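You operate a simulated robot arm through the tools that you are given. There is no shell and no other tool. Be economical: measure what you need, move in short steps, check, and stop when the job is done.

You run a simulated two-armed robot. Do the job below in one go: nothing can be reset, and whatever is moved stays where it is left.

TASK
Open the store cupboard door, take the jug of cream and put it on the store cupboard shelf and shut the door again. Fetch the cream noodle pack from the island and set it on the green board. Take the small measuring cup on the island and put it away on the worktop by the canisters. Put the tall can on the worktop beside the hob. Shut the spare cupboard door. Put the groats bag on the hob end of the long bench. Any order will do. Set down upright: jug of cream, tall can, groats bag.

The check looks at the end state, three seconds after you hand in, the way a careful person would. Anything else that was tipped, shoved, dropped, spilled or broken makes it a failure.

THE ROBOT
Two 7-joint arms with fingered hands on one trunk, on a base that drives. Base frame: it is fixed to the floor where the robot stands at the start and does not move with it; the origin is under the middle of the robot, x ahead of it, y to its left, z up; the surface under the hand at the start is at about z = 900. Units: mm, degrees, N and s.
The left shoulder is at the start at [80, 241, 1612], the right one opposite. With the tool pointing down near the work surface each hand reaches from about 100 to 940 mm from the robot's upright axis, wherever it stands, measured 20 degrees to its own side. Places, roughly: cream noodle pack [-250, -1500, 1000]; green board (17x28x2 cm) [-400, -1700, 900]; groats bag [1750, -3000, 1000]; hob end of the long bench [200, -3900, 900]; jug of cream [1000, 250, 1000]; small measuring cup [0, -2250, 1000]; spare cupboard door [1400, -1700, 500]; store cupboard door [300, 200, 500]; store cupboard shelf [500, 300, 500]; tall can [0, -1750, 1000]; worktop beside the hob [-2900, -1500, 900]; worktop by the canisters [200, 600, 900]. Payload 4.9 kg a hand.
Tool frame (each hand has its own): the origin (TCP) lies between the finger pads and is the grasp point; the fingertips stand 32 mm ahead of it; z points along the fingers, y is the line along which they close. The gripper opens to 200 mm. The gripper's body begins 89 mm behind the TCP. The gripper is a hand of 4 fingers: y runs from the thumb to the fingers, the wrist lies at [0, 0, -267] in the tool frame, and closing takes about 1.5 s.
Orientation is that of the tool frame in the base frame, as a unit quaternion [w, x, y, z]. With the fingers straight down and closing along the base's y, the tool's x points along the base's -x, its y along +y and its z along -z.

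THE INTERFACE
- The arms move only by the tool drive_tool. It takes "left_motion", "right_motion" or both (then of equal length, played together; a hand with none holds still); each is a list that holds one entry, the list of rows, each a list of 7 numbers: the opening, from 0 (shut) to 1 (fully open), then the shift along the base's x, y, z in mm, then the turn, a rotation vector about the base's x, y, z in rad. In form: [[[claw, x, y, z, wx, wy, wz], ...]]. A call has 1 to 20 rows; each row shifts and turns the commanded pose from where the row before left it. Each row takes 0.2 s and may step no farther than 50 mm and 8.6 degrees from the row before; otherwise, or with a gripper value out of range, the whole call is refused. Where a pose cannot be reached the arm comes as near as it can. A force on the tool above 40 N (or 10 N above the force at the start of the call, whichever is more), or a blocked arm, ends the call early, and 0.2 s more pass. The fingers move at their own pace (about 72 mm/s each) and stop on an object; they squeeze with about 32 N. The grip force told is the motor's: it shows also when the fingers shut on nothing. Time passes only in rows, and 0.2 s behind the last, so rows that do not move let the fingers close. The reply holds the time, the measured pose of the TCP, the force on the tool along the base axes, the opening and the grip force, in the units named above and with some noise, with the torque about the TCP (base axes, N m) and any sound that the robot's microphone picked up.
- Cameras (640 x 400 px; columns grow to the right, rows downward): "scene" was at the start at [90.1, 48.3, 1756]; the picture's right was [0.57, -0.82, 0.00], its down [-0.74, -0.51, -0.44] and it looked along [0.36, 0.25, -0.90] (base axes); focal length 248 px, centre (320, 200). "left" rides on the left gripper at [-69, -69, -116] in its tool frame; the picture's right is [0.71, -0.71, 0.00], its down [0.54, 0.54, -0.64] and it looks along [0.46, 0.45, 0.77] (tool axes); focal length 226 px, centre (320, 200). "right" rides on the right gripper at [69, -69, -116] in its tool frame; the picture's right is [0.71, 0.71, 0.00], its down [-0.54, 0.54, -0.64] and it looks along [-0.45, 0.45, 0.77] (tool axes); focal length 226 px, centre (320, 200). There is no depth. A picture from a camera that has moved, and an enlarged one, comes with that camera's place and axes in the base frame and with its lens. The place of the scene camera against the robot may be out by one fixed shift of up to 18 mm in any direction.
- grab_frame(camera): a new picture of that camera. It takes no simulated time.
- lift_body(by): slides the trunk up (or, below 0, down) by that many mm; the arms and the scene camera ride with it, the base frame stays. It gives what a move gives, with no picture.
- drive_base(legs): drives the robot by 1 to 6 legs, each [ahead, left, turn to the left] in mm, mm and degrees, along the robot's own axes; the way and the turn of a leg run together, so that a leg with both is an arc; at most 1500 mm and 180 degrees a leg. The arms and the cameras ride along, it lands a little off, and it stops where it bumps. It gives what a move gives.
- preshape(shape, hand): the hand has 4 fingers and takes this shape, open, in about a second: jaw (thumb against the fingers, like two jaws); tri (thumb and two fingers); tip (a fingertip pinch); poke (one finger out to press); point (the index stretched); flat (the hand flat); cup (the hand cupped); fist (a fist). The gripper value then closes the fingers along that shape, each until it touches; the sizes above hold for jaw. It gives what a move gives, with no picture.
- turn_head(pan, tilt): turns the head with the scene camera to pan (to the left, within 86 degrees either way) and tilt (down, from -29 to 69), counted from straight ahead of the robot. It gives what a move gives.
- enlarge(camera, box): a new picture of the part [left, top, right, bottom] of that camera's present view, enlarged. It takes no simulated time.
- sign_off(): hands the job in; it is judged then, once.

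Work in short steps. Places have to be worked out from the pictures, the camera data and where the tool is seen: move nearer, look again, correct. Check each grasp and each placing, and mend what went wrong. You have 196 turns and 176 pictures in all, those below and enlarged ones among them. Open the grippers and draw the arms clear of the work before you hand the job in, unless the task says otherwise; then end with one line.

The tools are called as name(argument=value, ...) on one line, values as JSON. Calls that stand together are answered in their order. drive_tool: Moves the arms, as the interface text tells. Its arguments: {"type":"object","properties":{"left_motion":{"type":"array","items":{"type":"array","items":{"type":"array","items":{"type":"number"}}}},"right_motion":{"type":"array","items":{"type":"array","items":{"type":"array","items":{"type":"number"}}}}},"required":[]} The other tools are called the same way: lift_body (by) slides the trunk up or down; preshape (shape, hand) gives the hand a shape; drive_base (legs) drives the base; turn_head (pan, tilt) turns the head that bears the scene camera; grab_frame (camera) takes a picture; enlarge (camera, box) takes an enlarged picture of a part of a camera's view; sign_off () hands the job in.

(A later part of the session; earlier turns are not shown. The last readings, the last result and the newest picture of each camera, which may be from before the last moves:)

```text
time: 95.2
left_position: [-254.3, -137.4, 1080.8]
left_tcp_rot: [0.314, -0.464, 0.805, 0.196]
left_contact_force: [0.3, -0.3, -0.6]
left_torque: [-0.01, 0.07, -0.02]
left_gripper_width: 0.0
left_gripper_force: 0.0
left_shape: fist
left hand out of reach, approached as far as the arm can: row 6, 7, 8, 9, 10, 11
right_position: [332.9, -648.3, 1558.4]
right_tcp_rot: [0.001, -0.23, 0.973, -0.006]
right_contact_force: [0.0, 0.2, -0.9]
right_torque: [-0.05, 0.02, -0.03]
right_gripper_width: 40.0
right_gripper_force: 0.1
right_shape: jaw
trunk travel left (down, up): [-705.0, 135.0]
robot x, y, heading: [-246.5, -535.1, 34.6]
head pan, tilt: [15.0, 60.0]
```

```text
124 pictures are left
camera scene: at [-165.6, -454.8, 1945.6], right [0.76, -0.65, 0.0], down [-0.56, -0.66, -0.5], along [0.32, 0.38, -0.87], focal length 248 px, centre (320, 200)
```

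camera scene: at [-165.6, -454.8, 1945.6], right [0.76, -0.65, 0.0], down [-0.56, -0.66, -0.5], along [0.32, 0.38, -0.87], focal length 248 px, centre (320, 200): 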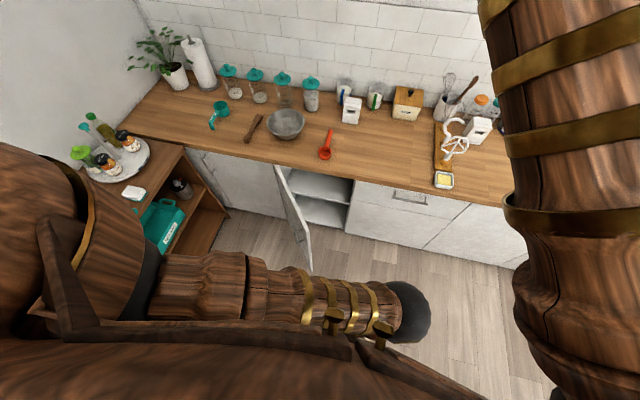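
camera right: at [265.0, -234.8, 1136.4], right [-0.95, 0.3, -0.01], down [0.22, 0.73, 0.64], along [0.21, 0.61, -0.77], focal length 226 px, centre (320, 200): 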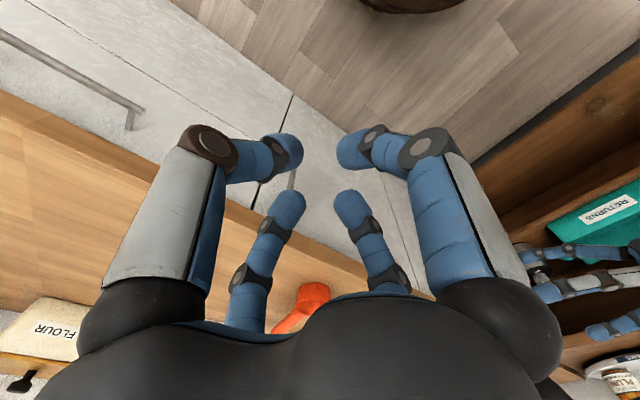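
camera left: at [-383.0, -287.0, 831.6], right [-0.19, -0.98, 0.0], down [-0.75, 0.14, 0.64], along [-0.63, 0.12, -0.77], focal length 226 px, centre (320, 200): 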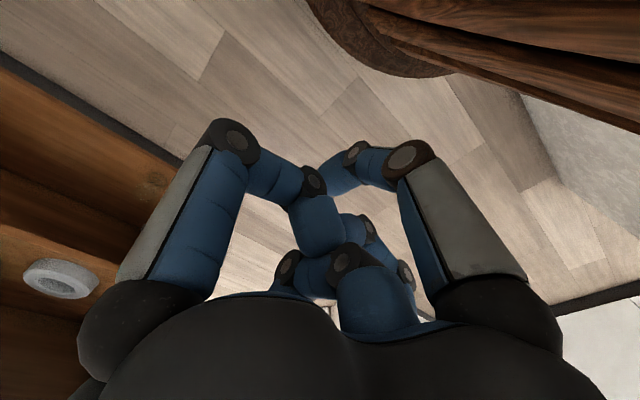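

The upper arm crosses to the elbow in front-right, with the forearm folded back. I'll swing the hand right beneath the elbow and then forward so it unfolds.

drive_tool(left_motion=[[[0, 17.2, -24.6, 0, 0, 0, 0], [0, 17.2, -24.6, 0, 0, 0, 0], [0, 17.2, -24.6, 0, 0, 0, 0], [0, 17.2, -24.6, 0, 0, 0, 0], [0, 17.2, -24.6, 0, 0, 0, 0], [0, 17.2, -24.6, 0, 0, 0, 0], [0, 24.6, 17.2, 0, 0, 0, 0], [0, 24.6, 17.2, 0, 0, 0, 0], [0, 24.6, 17.2, 0, 0, 0, 0], [0, 24.6, 17.2, 0, 0, 0, 0], [0, 24.6, 17.2, 0, 0, 0, 0], [0, 24.6, 17.2, 0, 0, 0, 0]]])

grab_frame(camera="scene")

```text
time: 97.8
left_position: [-98.0, -128.0, 1004.1]
left_tcp_rot: [0.312, -0.467, 0.805, 0.193]
left_contact_force: [0.4, 1.3, 0.0]
left_torque: [0.0, 0.04, 0.01]
left_gripper_width: 0.0
left_gripper_force: 0.2
left_shape: fist
left hand out of reach, approached as far as the arm can: row 2, 3, 4, 5, 6, 7, 8, 9
right_position: [334.7, -645.7, 1557.7]
right_tcp_rot: [0.001, -0.231, 0.973, -0.009]
right_contact_force: [0.6, 0.6, -0.2]
right_torque: [-0.03, 0.03, -0.02]
right_gripper_width: 39.8
right_gripper_force: 0.1
right_shape: jaw
trunk travel left (down, up): [-705.0, 135.0]
robot x, y, heading: [-243.9, -537.8, 34.4]
head pan, tilt: [15.0, 60.0]
```

```text
123 pictures are left
camera scene: at [-163.4, -451.9, 1945.4], right [0.76, -0.65, 0.0], down [-0.56, -0.66, -0.5], along [0.32, 0.38, -0.87], focal length 248 px, centre (320, 200)
```

scene: 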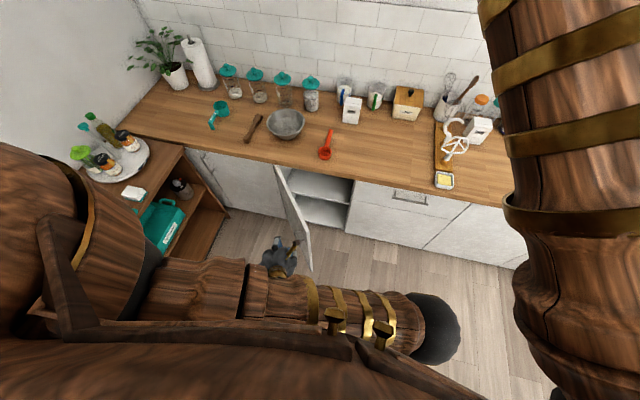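

It's responding again. Moving forward and right, above the door, to its inner side.

drive_tool(left_motion=[[[0, 38, -4, 0, 0, 0, 0], [0, 38, -4, 0, 0, 0, 0], [0, 38, -4, 0, 0, 0, 0], [0, 38, -4, 0, 0, 0, 0], [0, 38, -4, 0, 0, 0, 0], [0, 38, -4, 0, 0, 0, 0], [0, 38, -4, 0, 0, 0, 0]]])

grab_frame(camera="scene")

```text
time: 99.4
left_position: [159.5, -144.3, 967.5]
left_tcp_rot: [0.315, -0.465, 0.804, 0.195]
left_contact_force: [-0.1, 0.1, -0.4]
left_torque: [-0.01, 0.01, 0.01]
left_gripper_width: 0.0
left_gripper_force: 0.2
left_shape: fist
left hand out of reach, approached as far as the arm can: row 1, 2, 3, 4, 5
right_position: [332.3, -650.6, 1557.7]
right_tcp_rot: [0.001, -0.23, 0.973, -0.007]
right_contact_force: [0.2, 0.3, 0.1]
right_torque: [-0.02, 0.0, 0.03]
right_gripper_width: 40.0
right_gripper_force: 0.1
right_shape: jaw
trunk travel left (down, up): [-705.0, 135.0]
robot x, y, heading: [-241.1, -532.9, 34.4]
head pan, tilt: [15.0, 60.0]
```

```text
122 pictures are left
camera scene: at [-166.5, -455.8, 1945.7], right [0.76, -0.65, 0.0], down [-0.56, -0.66, -0.5], along [0.32, 0.38, -0.87], focal length 248 px, centre (320, 200)
```

scene: 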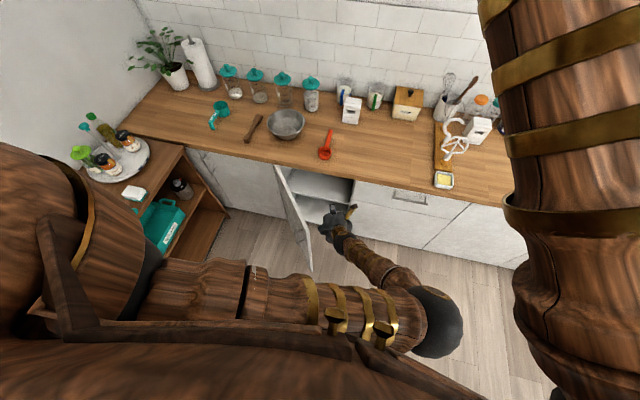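

The hand is free and on the inner side (n≈48, u≈209). I'll lower it to z≈800 and push the door open to the left.

drive_tool(left_motion=[[[0, 0, 0, -40, 0, 0, 0], [0, 0, 0, -40, 0, 0, 0], [0, 0, 0, -40, 0, 0, 0], [0, 0, 0, -40, 0, 0, 0], [0, -20.5, 22.3, 0, 0, 0, 0], [0, -20.5, 22.3, 0, 0, 0, 0], [0, -20.5, 22.3, 0, 0, 0, 0], [0, -20.5, 22.3, 0, 0, 0, 0], [0, -20.5, 22.3, 0, 0, 0, 0], [0, -20.5, 22.3, 0, 0, 0, 0], [0, -20.5, 22.3, 0, 0, 0, 0], [0, -20.5, 22.3, 0, 0, 0, 0], [0, -20.5, 22.3, 0, 0, 0, 0], [0, -20.5, 22.3, 0, 0, 0, 0]]])

grab_frame(camera="scene")

```text
time: 101.2
left_position: [79.2, -68.9, 805.9]
left_tcp_rot: [0.312, -0.466, 0.807, 0.187]
left_contact_force: [-0.3, -2.5, 0.3]
left_torque: [0.08, 0.0, 0.06]
left_gripper_width: 0.0
left_gripper_force: 0.1
left_shape: fist
right_position: [329.8, -650.4, 1558.7]
right_tcp_rot: [0.002, -0.229, 0.973, -0.007]
right_contact_force: [-0.2, -0.6, -0.3]
right_torque: [0.01, 0.0, -0.01]
right_gripper_width: 40.0
right_gripper_force: 0.0
right_shape: jaw
trunk travel left (down, up): [-705.0, 135.0]
robot x, y, heading: [-244.9, -537.0, 34.6]
head pan, tilt: [15.0, 60.0]
stopped in row 9 (left hand): the force on the tool passed its limit at 49 N (the readings are from after the stop); the commanded pose is now the measured one
```

```text
121 pictures are left
camera scene: at [-169.2, -458.7, 1945.8], right [0.76, -0.65, 0.0], down [-0.56, -0.66, -0.5], along [0.33, 0.38, -0.87], focal length 248 px, centre (320, 200)
```

scene: 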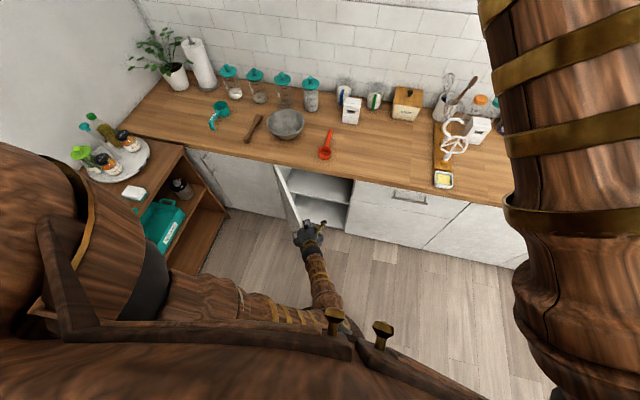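

That was the first contact at speed. I'll push on slowly.

drive_tool(left_motion=[[[0, -6, 6, 0, 0, 0, 0], [0, -8, 9, 0, 0, 0, 0], [0, -8, 9, 0, 0, 0, 0], [0, -8, 9, 0, 0, 0, 0], [0, -8, 9, 0, 0, 0, 0], [0, -9, 10, 0, 0, 0, 0], [0, -9, 10, 0, 0, 0, 0], [0, -9, 10, 0, 0, 0, 0], [0, -9, 10, 0, 0, 0, 0], [0, -9, 10, 0, 0, 0, 0], [0, -9, 10, 0, 0, 0, 0], [0, -9, 10, 0, 0, 0, 0], [0, -9, 10, 0, 0, 0, 0], [0, -9, 10, 0, 0, 0, 0], [0, -9, 10, 0, 0, 0, 0], [0, -9, 10, 0, 0, 0, 0], [0, -9, 10, 0, 0, 0, 0], [0, -9, 10, 0, 0, 0, 0], [0, -9, 10, 0, 0, 0, 0], [0, -9, 10, 0, 0, 0, 0]]])

grab_frame(camera="scene")

```text
time: 101.8
left_position: [71.0, -65.4, 804.1]
left_tcp_rot: [0.31, -0.466, 0.809, 0.18]
left_contact_force: [-5.9, -16.0, 7.5]
left_torque: [0.25, -0.04, 0.21]
left_gripper_width: 0.3
left_gripper_force: 0.1
left_shape: fist
right_position: [328.9, -653.6, 1557.5]
right_tcp_rot: [0.003, -0.229, 0.973, -0.006]
right_contact_force: [0.4, 0.0, -0.7]
right_torque: [0.04, -0.01, -0.01]
right_gripper_width: 39.9
right_gripper_force: 0.1
right_shape: jaw
trunk travel left (down, up): [-705.0, 135.0]
robot x, y, heading: [-244.7, -535.1, 34.4]
head pan, tilt: [15.0, 60.0]
stopped in row 3 (left hand): the force on the tool passed its limit at 46 N (the readings are from after the stop); the commanded pose is now the measured one
```

```text
120 pictures are left
camera scene: at [-169.9, -460.0, 1945.9], right [0.76, -0.65, 0.0], down [-0.56, -0.66, -0.5], along [0.33, 0.38, -0.87], focal length 248 px, centre (320, 200)
```

scene: 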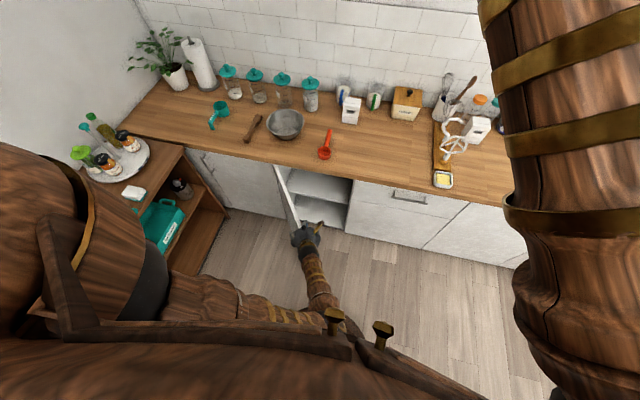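

The fist is catching the door's free edge. I'll back off right, go 120 mm deeper behind the door, then push again.

drive_tool(left_motion=[[[0, 17, -25, 0, 0, 0, 0], [0, 17, -25, 0, 0, 0, 0], [0, 17, -25, 0, 0, 0, 0], [0, 24.6, 17.2, 0, 0, 0, 0], [0, 24.6, 17.2, 0, 0, 0, 0], [0, 24.6, 17.2, 0, 0, 0, 0], [0, 24.6, 17.2, 0, 0, 0, 0], [0, -6, 8, 0, 0, 0, 0], [0, -6, 8, 0, 0, 0, 0], [0, -6, 8, 0, 0, 0, 0], [0, -6, 8, 0, 0, 0, 0], [0, -6, 8, 0, 0, 0, 0], [0, -6, 8, 0, 0, 0, 0], [0, -6, 8, 0, 0, 0, 0], [0, -6, 8, 0, 0, 0, 0], [0, -6, 8, 0, 0, 0, 0], [0, -6, 8, 0, 0, 0, 0], [0, -6, 8, 0, 0, 0, 0], [0, -6, 8, 0, 0, 0, 0], [0, -6, 8, 0, 0, 0, 0]]])

drive_tool(left_motion=[[[0, -6, 8, 0, 0, 0, 0], [0, -6, 8, 0, 0, 0, 0], [0, -6, 8, 0, 0, 0, 0], [0, -6, 8, 0, 0, 0, 0], [0, -6, 8, 0, 0, 0, 0], [0, -6, 8, 0, 0, 0, 0], [0, -6, 8, 0, 0, 0, 0], [0, -6, 8, 0, 0, 0, 0], [0, -6, 8, 0, 0, 0, 0], [0, -6, 8, 0, 0, 0, 0], [0, -6, 8, 0, 0, 0, 0], [0, -6, 8, 0, 0, 0, 0], [0, -6, 8, 0, 0, 0, 0], [0, -6, 8, 0, 0, 0, 0], [0, -6, 8, 0, 0, 0, 0]]])

grab_frame(camera="scene")

```text
time: 106.0
left_position: [109.8, 14.6, 804.4]
left_tcp_rot: [0.31, -0.467, 0.808, 0.181]
left_contact_force: [-0.3, -0.2, 0.4]
left_torque: [0.0, 0.03, 0.0]
left_gripper_width: 0.2
left_gripper_force: 0.1
left_shape: fist
left hand out of reach, approached as far as the arm can: row 6, 7, 8
right_position: [330.2, -649.3, 1558.8]
right_tcp_rot: [0.003, -0.229, 0.974, -0.007]
right_contact_force: [-0.2, 1.1, 0.5]
right_torque: [0.02, 0.03, 0.01]
right_gripper_width: 39.9
right_gripper_force: 0.1
right_shape: jaw
trunk travel left (down, up): [-705.0, 135.0]
robot x, y, heading: [-249.2, -536.2, 34.3]
head pan, tilt: [15.0, 60.0]
```

```text
time: 109.2
left_position: [19.4, 135.5, 805.5]
left_tcp_rot: [0.31, -0.466, 0.809, 0.181]
left_contact_force: [-0.2, -1.1, 1.4]
left_torque: [0.03, 0.07, 0.08]
left_gripper_width: 0.0
left_gripper_force: 0.0
left_shape: fist
right_position: [330.4, -650.5, 1559.1]
right_tcp_rot: [0.002, -0.229, 0.973, -0.006]
right_contact_force: [-0.4, -0.5, -0.3]
right_torque: [0.01, 0.0, 0.0]
right_gripper_width: 40.2
right_gripper_force: 0.1
right_shape: jaw
trunk travel left (down, up): [-705.0, 135.0]
robot x, y, heading: [-245.6, -536.8, 34.7]
head pan, tilt: [15.0, 60.0]
```

```text
119 pictures are left
camera scene: at [-167.9, -456.2, 1945.7], right [0.76, -0.65, 0.0], down [-0.56, -0.66, -0.5], along [0.33, 0.38, -0.87], focal length 248 px, centre (320, 200)
```

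scene: 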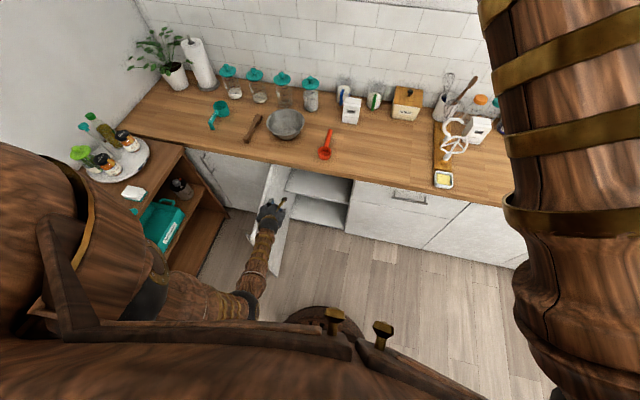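

The door is near 85°. I'll push a little further and take a look at the shelf.

drive_tool(left_motion=[[[0, -6, 8, 0, 0, 0, 0], [0, -6, 8, 0, 0, 0, 0], [0, -6, 8, 0, 0, 0, 0], [0, -6, 8, 0, 0, 0, 0], [0, -6, 8, 0, 0, 0, 0], [0, -6, 8, 0, 0, 0, 0], [0, -6, 8, 0, 0, 0, 0], [0, -6, 8, 0, 0, 0, 0], [0, -6, 8, 0, 0, 0, 0], [0, -6, 8, 0, 0, 0, 0]]])

drive_tool(left_motion=[[[0, 17, -24, 10, 0, 0, 0], [0, 17, -24, 10, 0, 0, 0], [0, 17, -24, 20, 0, 0, 0], [0, 17, -24, 40, 0, 0, 0], [0, 17, -24, 40, 0, 0, 0], [0, 17, -24, 40, 0, 0, 0], [0, 17, -24, 40, 0, 0, 0], [0, 17, -24, 40, 0, 0, 0]]])

grab_frame(camera="scene")

```text
time: 111.4
left_position: [-68.0, 150.3, 769.1]
left_tcp_rot: [0.283, -0.48, 0.813, 0.169]
left_contact_force: [8.4, -4.6, -0.7]
left_torque: [0.42, 0.7, 0.54]
left_gripper_width: 0.0
left_gripper_force: 0.2
left_shape: fist
left hand out of reach, approached as far as the arm can: row 4, 5, 6, 7, 8, 9
right_position: [330.2, -649.3, 1559.1]
right_tcp_rot: [0.002, -0.229, 0.973, -0.008]
right_contact_force: [-0.4, -0.1, 0.0]
right_torque: [-0.05, -0.08, 0.01]
right_gripper_width: 40.1
right_gripper_force: 0.1
right_shape: jaw
trunk travel left (down, up): [-705.0, 135.0]
robot x, y, heading: [-245.7, -535.3, 34.4]
head pan, tilt: [15.0, 60.0]
```

```text
time: 113.2
left_position: [78.5, -49.8, 1008.7]
left_tcp_rot: [0.282, -0.473, 0.818, 0.168]
left_contact_force: [0.7, -0.4, 0.4]
left_torque: [0.01, 0.0, -0.01]
left_gripper_width: 0.0
left_gripper_force: 0.2
left_shape: fist
right_position: [333.0, -651.8, 1557.8]
right_tcp_rot: [0.003, -0.229, 0.973, -0.007]
right_contact_force: [-0.3, -0.5, -0.2]
right_torque: [0.01, 0.03, 0.03]
right_gripper_width: 39.9
right_gripper_force: 0.0
right_shape: jaw
trunk travel left (down, up): [-705.0, 135.0]
robot x, y, heading: [-247.5, -536.7, 34.5]
head pan, tilt: [15.0, 60.0]
```

```text
118 pictures are left
camera scene: at [-167.3, -458.4, 1945.7], right [0.76, -0.65, 0.0], down [-0.56, -0.66, -0.5], along [0.33, 0.38, -0.87], focal length 248 px, centre (320, 200)
```

scene: 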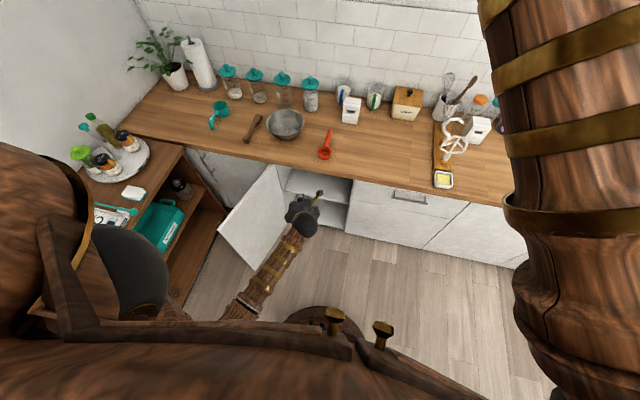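

The door now stands wide open at about 115°, and the left hand is pitched about 52° down with a yaw that suits the jug. I'll lower the trunk 250 mm, set the jaw shape, then raise and advance the hand while rolling it 45° so the jug handle falls between two fingers.

lift_body(by=-250)

preshape(hand="left", shape="jaw")

drive_tool(left_motion=[[[0.6, 10.2, 7.2, 28, 0.0284, 0.03, -0.063], [0.6, 10.2, 7.2, 28, 0.0284, 0.03, -0.063], [0.6, 10.2, 7.2, 28, 0.0284, 0.03, -0.063], [0.6, 10.2, 7.2, 28, 0.0284, 0.03, -0.063], [0.6, 10.2, 7.2, 28, 0.0284, 0.03, -0.063], [0.6, 10.2, 7.2, 28, 0.0284, 0.03, -0.063], [0.6, 10.2, 7.2, 28, 0.0284, 0.03, -0.063], [0.6, 10.2, 7.2, 28, 0.0284, 0.03, -0.063], [0.6, 10.2, 7.2, 28, 0.0284, 0.03, -0.063], [0.6, 10.2, 7.2, 28, 0.0284, 0.03, -0.063], [0.6, 10.2, 7.2, 28, 0.0284, 0.03, -0.063], [0.6, 10.2, 7.2, 28, 0.0284, 0.03, -0.063]]])

grab_frame(camera="scene")

```text
time: 115.8
left_position: [78.8, -48.0, 759.3]
left_tcp_rot: [0.282, -0.472, 0.819, 0.167]
left_contact_force: [-0.7, 0.6, -1.0]
left_torque: [0.0, 0.02, -0.01]
left_gripper_width: 0.0
left_gripper_force: 0.0
left_shape: fist
right_position: [330.6, -650.2, 1308.0]
right_tcp_rot: [0.002, -0.23, 0.973, -0.007]
right_contact_force: [0.1, 0.1, 0.6]
right_torque: [0.02, 0.01, -0.01]
right_gripper_width: 40.1
right_gripper_force: 0.2
right_shape: jaw
trunk travel left (down, up): [-455.0, 385.0]
robot x, y, heading: [-244.9, -537.7, 34.6]
head pan, tilt: [15.0, 60.0]
```

```text
time: 116.7
left_position: [78.0, -48.1, 758.2]
left_tcp_rot: [0.282, -0.472, 0.818, 0.168]
left_contact_force: [-0.2, 0.7, 0.2]
left_torque: [-0.02, 0.01, 0.01]
left_gripper_width: 199.8
left_gripper_force: 0.1
left_shape: jaw
right_position: [331.0, -650.7, 1308.0]
right_tcp_rot: [0.002, -0.229, 0.973, -0.007]
right_contact_force: [0.1, 0.2, 0.4]
right_torque: [0.0, 0.0, 0.01]
right_gripper_width: 40.1
right_gripper_force: 0.0
right_shape: jaw
trunk travel left (down, up): [-455.0, 385.0]
robot x, y, heading: [-245.5, -539.1, 34.6]
head pan, tilt: [15.0, 60.0]
```

```text
time: 119.3
left_position: [198.0, 37.6, 1093.3]
left_tcp_rot: [0.249, -0.05, 0.93, 0.265]
left_contact_force: [0.6, -0.7, 0.3]
left_torque: [-0.01, 0.01, 0.03]
left_gripper_width: 120.4
left_gripper_force: 0.1
left_shape: jaw
right_position: [332.0, -650.0, 1307.4]
right_tcp_rot: [0.001, -0.229, 0.973, -0.007]
right_contact_force: [-0.9, -0.9, 0.4]
right_torque: [-0.04, -0.02, -0.03]
right_gripper_width: 39.9
right_gripper_force: 0.0
right_shape: jaw
trunk travel left (down, up): [-455.0, 385.0]
robot x, y, heading: [-244.6, -535.7, 34.2]
head pan, tilt: [15.0, 60.0]
```

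```text
117 pictures are left
camera scene: at [-166.8, -456.4, 1695.6], right [0.76, -0.65, 0.0], down [-0.56, -0.66, -0.5], along [0.32, 0.38, -0.87], focal length 248 px, centre (320, 200)
```

scene: 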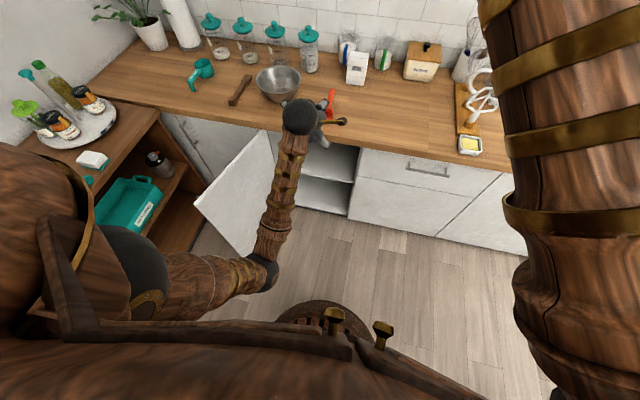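

The arm follows exactly. I'll drive the base forward 440 mm and right 50 mm to bring the jug within reach.

drive_base(legs=[[440, -50, 0]])

drive_tool(left_motion=[[[0.6, 0, 0, 35, 0, 0, 0], [0.6, 17.2, -24.6, 15, 0, 0, 0], [0.6, 17.2, -24.6, 0, 0, 0, 0], [0.6, 17.2, -24.6, 0, 0, 0, 0], [0.6, 17.2, -24.6, 0, 0, 0, 0], [0.6, 17.2, -24.6, 0, 0, 0, 0], [0.6, 17.2, -24.6, 0, 0, 0, 0], [0.6, 24.6, 17.2, 0, 0, 0, 0], [0.6, 24.6, 17.2, 0, 0, 0, 0], [0.6, 24.6, 17.2, 0, 0, 0, 0]]])

grab_frame(camera="left")

grab_frame(camera="scene")

```text
time: 122.0
left_position: [595.1, 236.9, 1093.5]
left_tcp_rot: [0.253, -0.046, 0.93, 0.264]
left_contact_force: [-0.2, 0.5, 0.1]
left_torque: [0.02, 0.0, -0.03]
left_gripper_width: 120.4
left_gripper_force: 0.0
left_shape: jaw
right_position: [721.2, -451.9, 1309.5]
right_tcp_rot: [0.002, -0.224, 0.975, -0.007]
right_contact_force: [-0.8, -0.3, 0.4]
right_torque: [0.04, -0.05, -0.01]
right_gripper_width: 40.2
right_gripper_force: 0.0
right_shape: jaw
trunk travel left (down, up): [-455.0, 385.0]
robot x, y, heading: [143.3, -331.7, 33.9]
head pan, tilt: [15.0, 60.0]
```

```text
time: 124.2
left_position: [773.2, 140.0, 1141.4]
left_tcp_rot: [0.252, -0.045, 0.93, 0.264]
left_contact_force: [0.5, 0.7, 0.5]
left_torque: [0.01, 0.05, 0.02]
left_gripper_width: 120.5
left_gripper_force: 0.0
left_shape: jaw
right_position: [721.3, -451.0, 1308.3]
right_tcp_rot: [0.002, -0.225, 0.974, -0.006]
right_contact_force: [-0.1, -0.5, -0.2]
right_torque: [0.0, 0.02, -0.02]
right_gripper_width: 40.0
right_gripper_force: 0.0
right_shape: jaw
trunk travel left (down, up): [-455.0, 385.0]
robot x, y, heading: [144.3, -328.6, 33.8]
head pan, tilt: [15.0, 60.0]
```

```text
116 pictures are left
camera left: at [797.5, 17.2, 1228.4], right [-0.46, -0.57, -0.68], down [-0.87, 0.16, 0.46], along [-0.15, 0.81, -0.57], focal length 226 px, centre (320, 200)
```

left: 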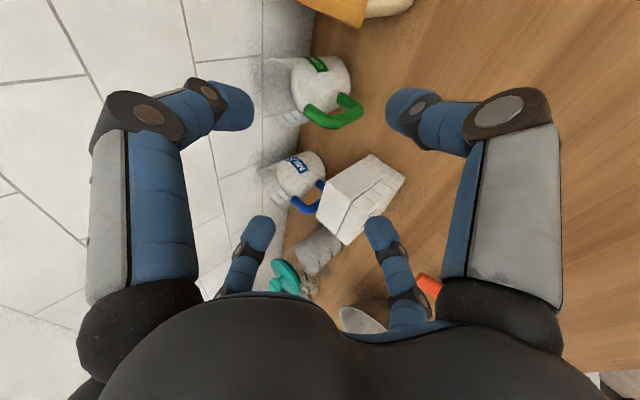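

```text
115 pictures are left
camera scene: at [225.9, -252.4, 1695.7], right [0.75, -0.66, 0.0], down [-0.57, -0.65, -0.5], along [0.33, 0.38, -0.87], focal length 248 px, centre (320, 200)
```

scene: 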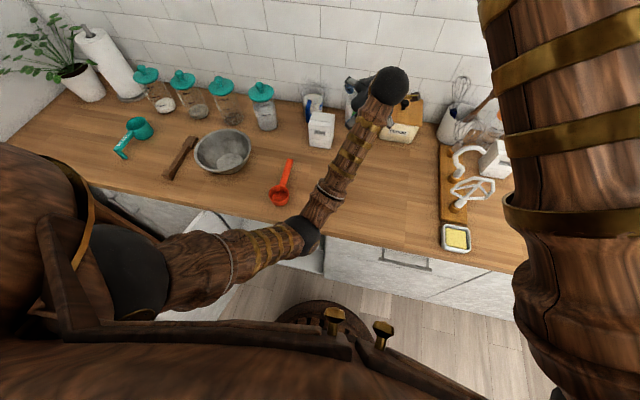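

I'll zoom the hand camera on the jug to fix its position.

enlarge(camera="left", box=[230, 20, 390, 120])

enlarge(camera="scene", box=[280, 60, 440, 160])

```text
4.00 times, centred on (310, 70) of left
camera zoom: at [797.5, 17.2, 1228.4], right [-0.46, -0.57, -0.68], down [-0.87, 0.16, 0.46], along [-0.15, 0.81, -0.57], focal length 904 px, centre (360, 720)
```

zoom: 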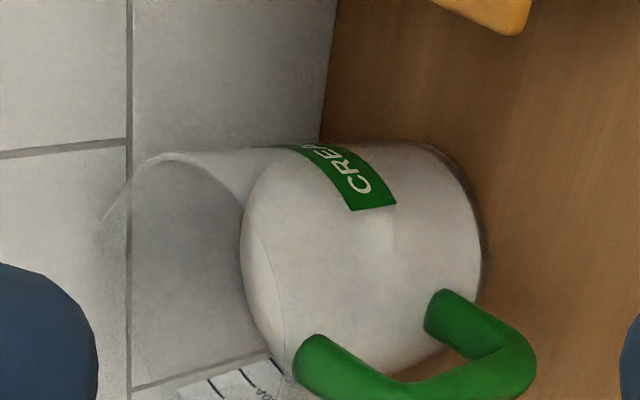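

```text
4.00 times, centred on (360, 110) of scene
camera zoom: at [225.9, -252.4, 1695.7], right [0.75, -0.66, 0.0], down [-0.57, -0.65, -0.5], along [0.33, 0.38, -0.87], focal length 994 px, centre (160, 560)
```

zoom: 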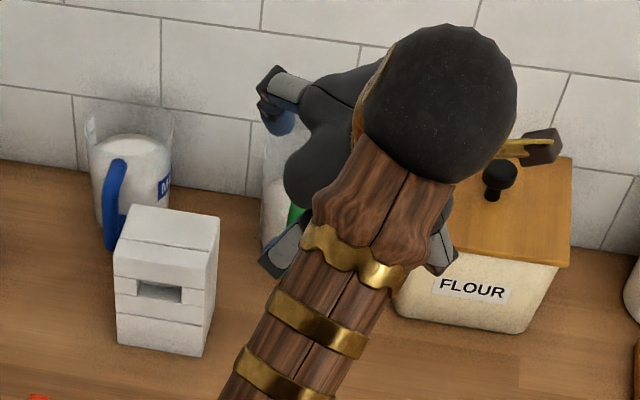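

The hand camera puts the jug axis at about (897,278) and the rim near z≈1025. The tool axis already points almost straight at it, so I'll advance two thirds of the way and check.

drive_tool(left_motion=[[[0.66, 12.9, 14.4, -19.2, 0, 0, 0], [0.66, 12.9, 14.4, -19.2, 0, 0, 0], [0.66, 12.9, 14.4, -19.2, 0, 0, 0], [0.66, 12.9, 14.4, -19.2, 0, 0, 0], [0.66, 12.9, 14.4, -19.2, 0, 0, 0], [0.66, 12.9, 14.4, -19.2, 0, 0, 0]]])

grab_frame(camera="left")

enlarge(camera="scene", box=[280, 60, 440, 160])

```text
time: 125.6
left_position: [850.6, 229.9, 1025.5]
left_tcp_rot: [0.251, -0.045, 0.93, 0.264]
left_contact_force: [0.1, 0.2, -0.6]
left_torque: [0.0, 0.0, 0.03]
left_gripper_width: 131.6
left_gripper_force: 0.0
left_shape: jaw
right_position: [721.5, -450.6, 1308.0]
right_tcp_rot: [0.002, -0.223, 0.975, -0.007]
right_contact_force: [0.2, 0.1, 0.1]
right_torque: [-0.01, 0.03, -0.03]
right_gripper_width: 40.3
right_gripper_force: 0.0
right_shape: jaw
trunk travel left (down, up): [-455.0, 385.0]
robot x, y, heading: [147.0, -328.9, 33.7]
head pan, tilt: [15.0, 60.0]
```

```text
112 pictures are left
camera left: at [874.7, 107.2, 1114.2], right [-0.46, -0.57, -0.68], down [-0.87, 0.16, 0.46], along [-0.15, 0.81, -0.57], focal length 226 px, centre (320, 200)
```

left: 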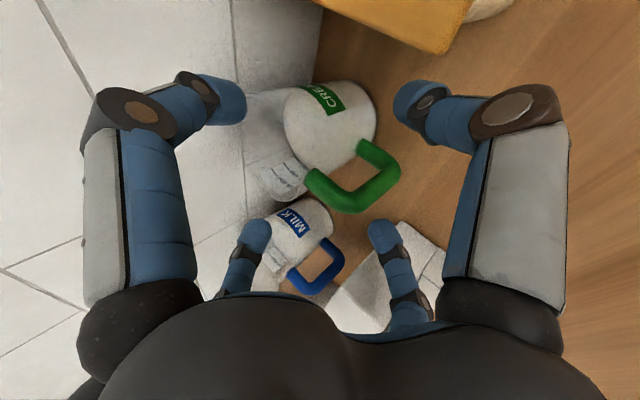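

```text
4.00 times, centred on (360, 110) of scene
camera zoom: at [225.6, -251.5, 1695.7], right [0.75, -0.66, 0.0], down [-0.57, -0.65, -0.5], along [0.33, 0.38, -0.87], focal length 994 px, centre (160, 560)
```

zoom: 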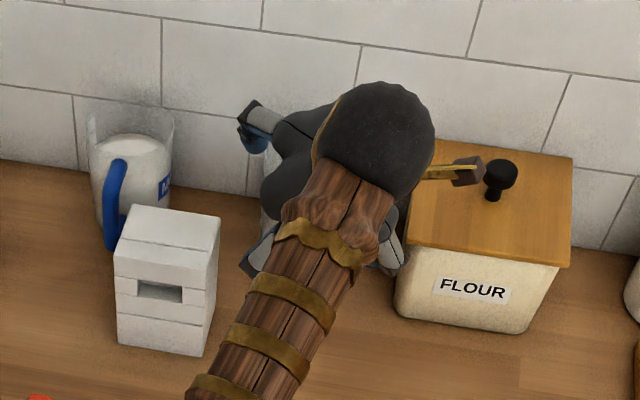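

Consistent: the axis is at about (899,272), with the handle lying between two fingers. Final advance, then closing.

drive_tool(left_motion=[[[0.66, 10, 8.5, -14, 0, 0, 0], [0.66, 10, 8.5, -14, 0, 0, 0], [0.66, 10, 8.5, -14, 0, 0, 0], [0.66, 9, 8.5, -14, 0, 0, 0]]])

grab_frame(camera="left")

```text
time: 126.6
left_position: [888.7, 265.0, 972.5]
left_tcp_rot: [0.253, -0.046, 0.93, 0.264]
left_contact_force: [0.2, -0.3, 0.1]
left_torque: [0.02, 0.04, -0.01]
left_gripper_width: 131.6
left_gripper_force: 0.0
left_shape: jaw
right_position: [722.1, -449.7, 1307.5]
right_tcp_rot: [0.002, -0.224, 0.975, -0.007]
right_contact_force: [1.1, 0.6, 0.0]
right_torque: [-0.01, 0.02, -0.01]
right_gripper_width: 40.1
right_gripper_force: 0.1
right_shape: jaw
trunk travel left (down, up): [-455.0, 385.0]
robot x, y, heading: [147.4, -331.8, 34.2]
head pan, tilt: [15.0, 60.0]
```

```text
110 pictures are left
camera left: at [912.9, 141.8, 1059.8], right [-0.46, -0.57, -0.68], down [-0.87, 0.16, 0.46], along [-0.15, 0.81, -0.57], focal length 226 px, centre (320, 200)
```

left: 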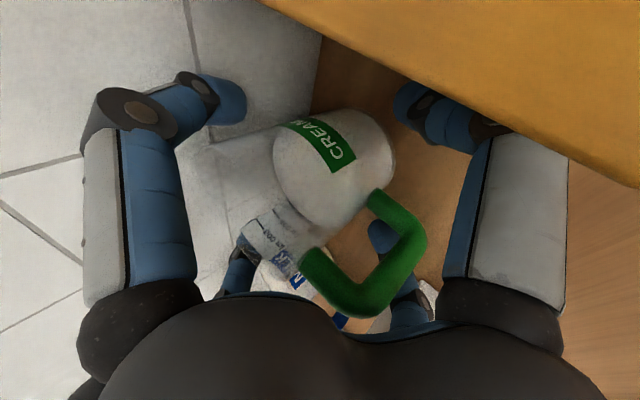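

The jug lies inside the finger ring and the handle is clear of the palm. Closing the hand.

drive_tool(left_motion=[[[0.3, 0, 0, 0, 0, 0, 0], [0.3, 0, 0, 0, 0, 0, 0], [0.2, 0, 0, 0, 0, 0, 0], [0.1, 0, 0, 0, 0, 0, 0], [0, 0, 0, 0, 0, 0, 0], [0, 0, 0, 0, 0, 0, 0], [0, 0, 0, 0, 0, 0, 0], [0, 0, 0, 0, 0, 0, 0]]])

grab_frame(camera="left")

```text
time: 128.4
left_position: [888.9, 263.0, 974.4]
left_tcp_rot: [0.252, -0.046, 0.93, 0.265]
left_contact_force: [-1.6, -2.8, 2.8]
left_torque: [-0.27, 0.16, 0.02]
left_gripper_width: 82.2
left_gripper_force: 32.5
left_shape: jaw
right_position: [721.7, -451.6, 1308.1]
right_tcp_rot: [0.002, -0.225, 0.974, -0.006]
right_contact_force: [-0.4, 0.8, -0.6]
right_torque: [-0.01, -0.03, -0.01]
right_gripper_width: 40.2
right_gripper_force: 0.0
right_shape: jaw
trunk travel left (down, up): [-455.0, 385.0]
robot x, y, heading: [145.5, -329.9, 34.1]
head pan, tilt: [15.0, 60.0]
```

```text
109 pictures are left
camera left: at [912.2, 140.8, 1061.0], right [-0.46, -0.57, -0.68], down [-0.87, 0.16, 0.46], along [-0.15, 0.81, -0.57], focal length 226 px, centre (320, 200)
```

left: 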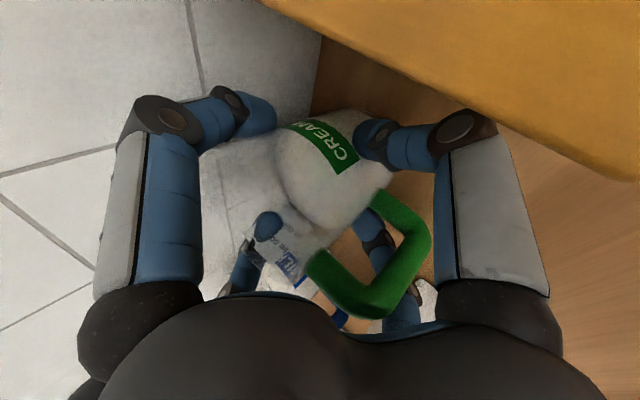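

The grip is firm at 82 mm with 32 N. I'll lift it out slowly back along the tool axis.

drive_tool(left_motion=[[[0, -3, -3, 8, 0, 0, 0], [0, -4, -5, 10, 0, 0, 0], [0, -6.7, -7.7, 12, 0, 0, 0], [0, -6.7, -7.7, 14, 0, 0, 0], [0, -8, -9, 15, 0, 0, 0], [0, -8, -9, 15, 0, 0, 0], [0, -8, -9, 15, 0, 0, 0], [0, -8, -9, 15, 0, 0, 0], [0, -8, -9, 15, 0, 0, 0], [0, -8, -9, 15, 0, 0, 0]]])

grab_frame(camera="scene")

```text
time: 130.6
left_position: [819.5, 185.4, 1106.7]
left_tcp_rot: [0.252, -0.046, 0.93, 0.265]
left_contact_force: [-0.3, -0.5, -3.5]
left_torque: [0.0, -0.03, -0.02]
left_gripper_width: 81.7
left_gripper_force: 31.5
left_shape: jaw
right_position: [721.6, -451.3, 1307.3]
right_tcp_rot: [0.001, -0.224, 0.975, -0.007]
right_contact_force: [0.1, -0.7, -0.4]
right_torque: [0.02, -0.02, 0.01]
right_gripper_width: 39.8
right_gripper_force: 0.1
right_shape: jaw
trunk travel left (down, up): [-455.0, 385.0]
robot x, y, heading: [145.8, -335.7, 33.6]
head pan, tilt: [15.0, 60.0]
```

```text
108 pictures are left
camera scene: at [225.0, -252.4, 1695.7], right [0.75, -0.66, 0.0], down [-0.57, -0.65, -0.5], along [0.33, 0.38, -0.87], focal length 248 px, centre (320, 200)
```

scene: 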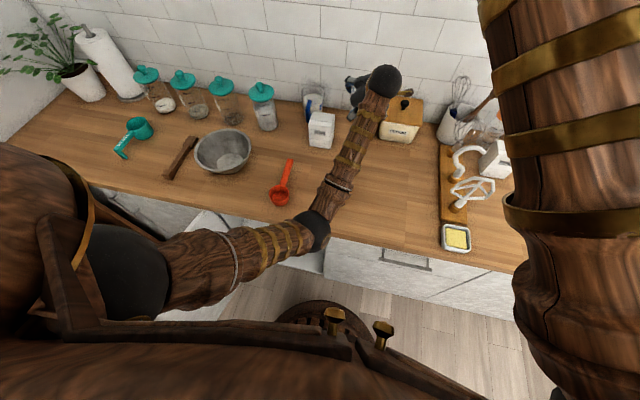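

Lifted cleanly, with 3.5 N of load. I'll back the base off 540 mm so the jug clears the counter edge, then lower the trunk 120 mm.

drive_base(legs=[[-540, 0, 0]])

lift_body(by=-120)

grab_frame(camera="scene")

```text
time: 133.6
left_position: [394.2, -96.1, 1106.6]
left_tcp_rot: [0.252, -0.047, 0.93, 0.265]
left_contact_force: [0.3, -0.1, -3.9]
left_torque: [-0.04, -0.05, -0.01]
left_gripper_width: 82.1
left_gripper_force: 31.6
left_shape: jaw
right_position: [297.0, -733.3, 1308.1]
right_tcp_rot: [0.003, -0.225, 0.974, -0.007]
right_contact_force: [-0.8, -0.1, 0.5]
right_torque: [0.05, -0.08, -0.02]
right_gripper_width: 40.2
right_gripper_force: 0.0
right_shape: jaw
trunk travel left (down, up): [-455.0, 385.0]
robot x, y, heading: [-275.0, -614.1, 34.0]
head pan, tilt: [15.0, 60.0]
stopped in leg 1: the robot was blocked; the commanded pose is now the measured one
```

```text
time: 135.1
left_position: [397.5, -94.8, 984.1]
left_tcp_rot: [0.249, -0.046, 0.931, 0.264]
left_contact_force: [-0.2, -1.3, -3.8]
left_torque: [0.04, -0.02, 0.0]
left_gripper_width: 81.8
left_gripper_force: 31.7
left_shape: jaw
right_position: [301.6, -731.2, 1189.0]
right_tcp_rot: [0.002, -0.225, 0.974, -0.007]
right_contact_force: [0.0, -0.7, 0.2]
right_torque: [0.0, 0.04, 0.01]
right_gripper_width: 40.1
right_gripper_force: 0.1
right_shape: jaw
trunk travel left (down, up): [-335.0, 505.0]
robot x, y, heading: [-275.2, -613.8, 33.9]
head pan, tilt: [15.0, 60.0]
```

```text
107 pictures are left
camera scene: at [-195.7, -533.5, 1575.7], right [0.75, -0.66, 0.0], down [-0.57, -0.65, -0.5], along [0.33, 0.38, -0.87], focal length 248 px, centre (320, 200)
```

scene: 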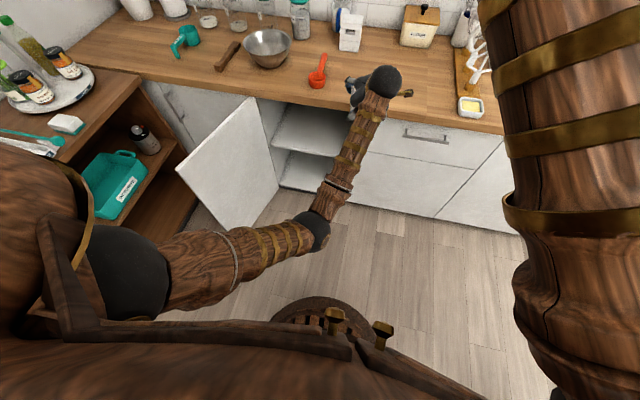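

The base bumped softly at n≈−577, probably against the island behind. I'll take the jug left and down in front of the open cupboard at moderate speed.

drive_tool(left_motion=[[[0, -16, -11, 0, 0, 0, 0], [0, -20, -14, 0, 0, 0, 0], [0, -16, -11, 0, 0, 0, 0], [0, -10.9, 15.5, -15, 0, 0, 0], [0, -10.9, 15.5, -23, 0, 0, 0], [0, -10.9, 15.5, -23, 0, 0, 0], [0, -10.9, 15.5, -23, 0, 0, 0], [0, -10.9, 15.5, -23, 0, 0, 0], [0, -10.9, 15.5, -23, 0, 0, 0], [0, -10.9, 15.5, -23, 0, 0, 0], [0, -10.9, 15.5, -23, 0, 0, 0], [0, -10.9, 15.5, -23, 0, 0, 0], [0, -10.9, 15.5, -23, 0, 0, 0], [0, -10.9, 15.5, -23, 0, 0, 0], [0, -10.9, 15.5, -23, 0, 0, 0], [0, -10.9, 15.5, -23, 0, 0, 0], [0, -10.9, 15.5, -23, 0, 0, 0]]])

grab_frame(camera="left")

grab_frame(camera="scene")

```text
time: 138.7
left_position: [200.1, 84.6, 670.0]
left_tcp_rot: [0.252, -0.046, 0.93, 0.264]
left_contact_force: [8.5, -3.8, 0.3]
left_torque: [-0.03, 0.55, 0.47]
left_gripper_width: 81.1
left_gripper_force: 32.3
left_shape: jaw
right_position: [301.9, -729.3, 1188.1]
right_tcp_rot: [0.002, -0.226, 0.974, -0.008]
right_contact_force: [0.2, 0.5, 0.5]
right_torque: [-0.08, -0.02, -0.01]
right_gripper_width: 39.9
right_gripper_force: 0.1
right_shape: jaw
trunk travel left (down, up): [-335.0, 505.0]
robot x, y, heading: [-274.6, -612.3, 33.8]
head pan, tilt: [15.0, 60.0]
```

```text
106 pictures are left
camera left: at [223.4, -38.1, 757.3], right [-0.46, -0.57, -0.68], down [-0.87, 0.16, 0.46], along [-0.15, 0.81, -0.57], focal length 226 px, centre (320, 200)
```

left: 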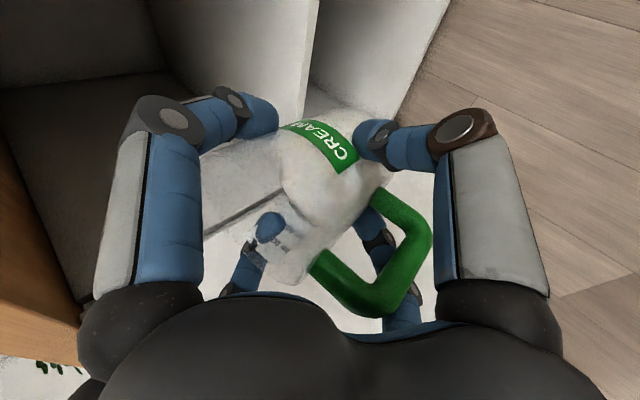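

```text
105 pictures are left
camera scene: at [-195.6, -532.1, 1575.6], right [0.75, -0.66, 0.0], down [-0.57, -0.65, -0.5], along [0.33, 0.38, -0.87], focal length 248 px, centre (320, 200)
```

scene: 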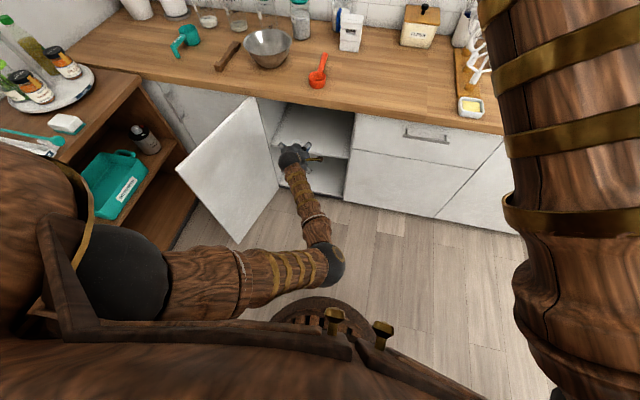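

The force reading (8.5, −3.8) and the missing weight suggest light contact. I'll look closer.

enlarge(camera="scene", box=[216, 80, 376, 180])

enlarge(camera="left", box=[180, 90, 460, 265])

```text
4.00 times, centred on (296, 130) of scene
camera zoom: at [-195.6, -532.1, 1575.6], right [0.75, -0.66, 0.0], down [-0.57, -0.65, -0.5], along [0.33, 0.38, -0.87], focal length 994 px, centre (416, 480)
```

zoom: 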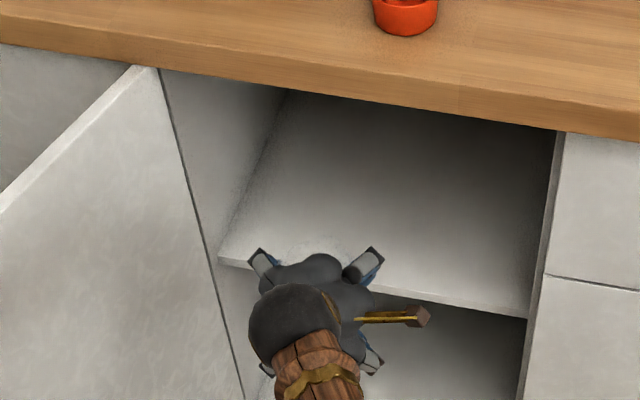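

```text
2.29 times, centred on (320, 178) of left
camera zoom: at [223.4, -38.1, 757.3], right [-0.46, -0.57, -0.68], down [-0.87, 0.16, 0.46], along [-0.15, 0.81, -0.57], focal length 517 px, centre (320, 251)
```

zoom: 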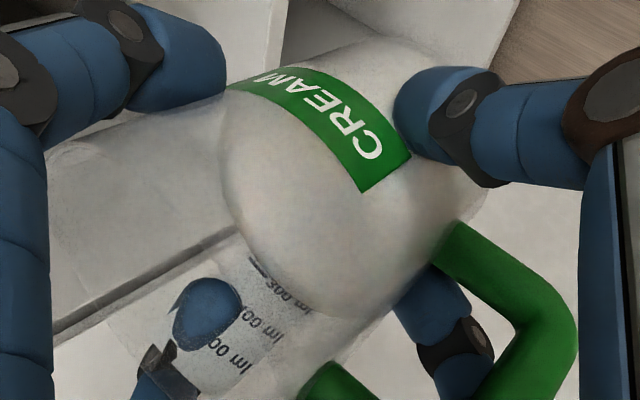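

Nothing visible is touching. I'll re-read the force with a small move away (right and back).

drive_tool(left_motion=[[[0, 0, 0, 0, 0, 0, 0], [0, 0, 0, 0, 0, 0, 0]]])

```text
time: 139.3
left_position: [195.6, 87.3, 669.6]
left_tcp_rot: [0.25, -0.047, 0.93, 0.264]
left_contact_force: [0.1, 0.0, -4.1]
left_torque: [-0.01, -0.02, -0.02]
left_gripper_width: 81.0
left_gripper_force: 31.8
left_shape: jaw
right_position: [300.5, -731.5, 1187.4]
right_tcp_rot: [0.002, -0.225, 0.974, -0.007]
right_contact_force: [-0.1, -0.4, 0.0]
right_torque: [0.01, -0.01, 0.0]
right_gripper_width: 40.2
right_gripper_force: 0.1
right_shape: jaw
trunk travel left (down, up): [-335.0, 505.0]
robot x, y, heading: [-274.9, -611.9, 33.8]
head pan, tilt: [15.0, 60.0]
```

That was only inertia. Now I'll drive the base 190 mm forward so the front half of the jug is over the shelf edge, then lower gently to find the shelf height.

drive_base(legs=[[190, 0, 0]])

enlarge(camera="scene", box=[216, 60, 376, 160])

```text
time: 140.8
left_position: [346.3, 189.5, 669.4]
left_tcp_rot: [0.25, -0.047, 0.93, 0.265]
left_contact_force: [0.6, 0.0, -5.5]
left_torque: [-0.05, -0.04, 0.02]
left_gripper_width: 81.0
left_gripper_force: 31.6
left_shape: jaw
right_position: [451.0, -628.5, 1188.6]
right_tcp_rot: [0.002, -0.226, 0.974, -0.007]
right_contact_force: [0.6, 0.1, 1.0]
right_torque: [-0.01, -0.01, 0.0]
right_gripper_width: 40.2
right_gripper_force: 0.0
right_shape: jaw
trunk travel left (down, up): [-335.0, 505.0]
robot x, y, heading: [-121.9, -513.6, 34.0]
head pan, tilt: [15.0, 60.0]
```

```text
4.00 times, centred on (296, 110) of scene
camera zoom: at [-45.5, -432.0, 1575.8], right [0.75, -0.66, 0.0], down [-0.57, -0.65, -0.5], along [0.33, 0.38, -0.87], focal length 994 px, centre (416, 560)
```

zoom: 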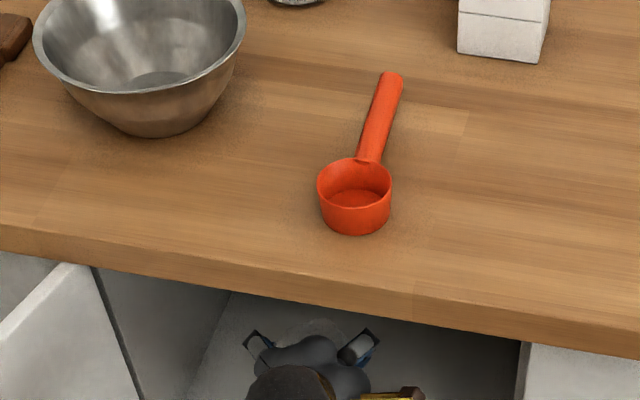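

TCP is at n≈392, u≈44. I'll lower to about z 625 and check the view under the jug.

drive_tool(left_motion=[[[0, 0, 0, -9, 0, 0, 0], [0, 0, 0, -9, 0, 0, 0], [0, 0, 0, -9, 0, 0, 0], [0, 0, 0, -9, 0, 0, 0], [0, 0, 0, -8, 0, 0, 0]]])

grab_frame(camera="left")

```text
time: 142.0
left_position: [348.1, 177.9, 617.4]
left_tcp_rot: [0.247, -0.049, 0.931, 0.266]
left_contact_force: [-0.1, -0.9, -4.3]
left_torque: [0.0, -0.01, -0.03]
left_gripper_width: 81.0
left_gripper_force: 31.4
left_shape: jaw
left hand out of reach, approached as far as the arm can: row 2, 3, 4
right_position: [452.4, -628.3, 1187.8]
right_tcp_rot: [0.001, -0.225, 0.974, -0.006]
right_contact_force: [-0.8, 0.2, -0.2]
right_torque: [0.01, 0.0, -0.02]
right_gripper_width: 40.2
right_gripper_force: 0.0
right_shape: jaw
trunk travel left (down, up): [-335.0, 505.0]
robot x, y, heading: [-122.2, -513.3, 34.1]
head pan, tilt: [15.0, 60.0]
```

```text
101 pictures are left
camera left: at [373.1, 54.4, 704.1], right [-0.46, -0.58, -0.68], down [-0.87, 0.15, 0.46], along [-0.16, 0.8, -0.57], focal length 226 px, centre (320, 200)
```

left: 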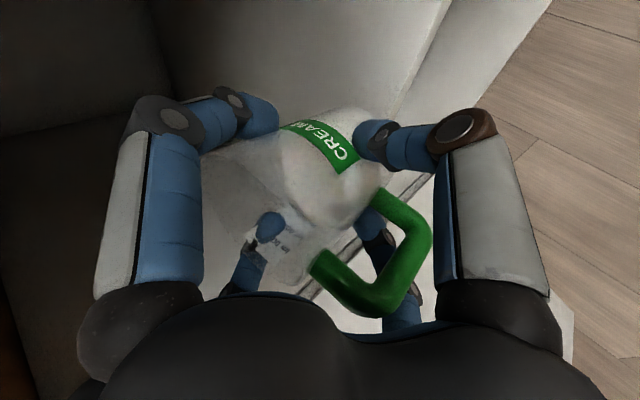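

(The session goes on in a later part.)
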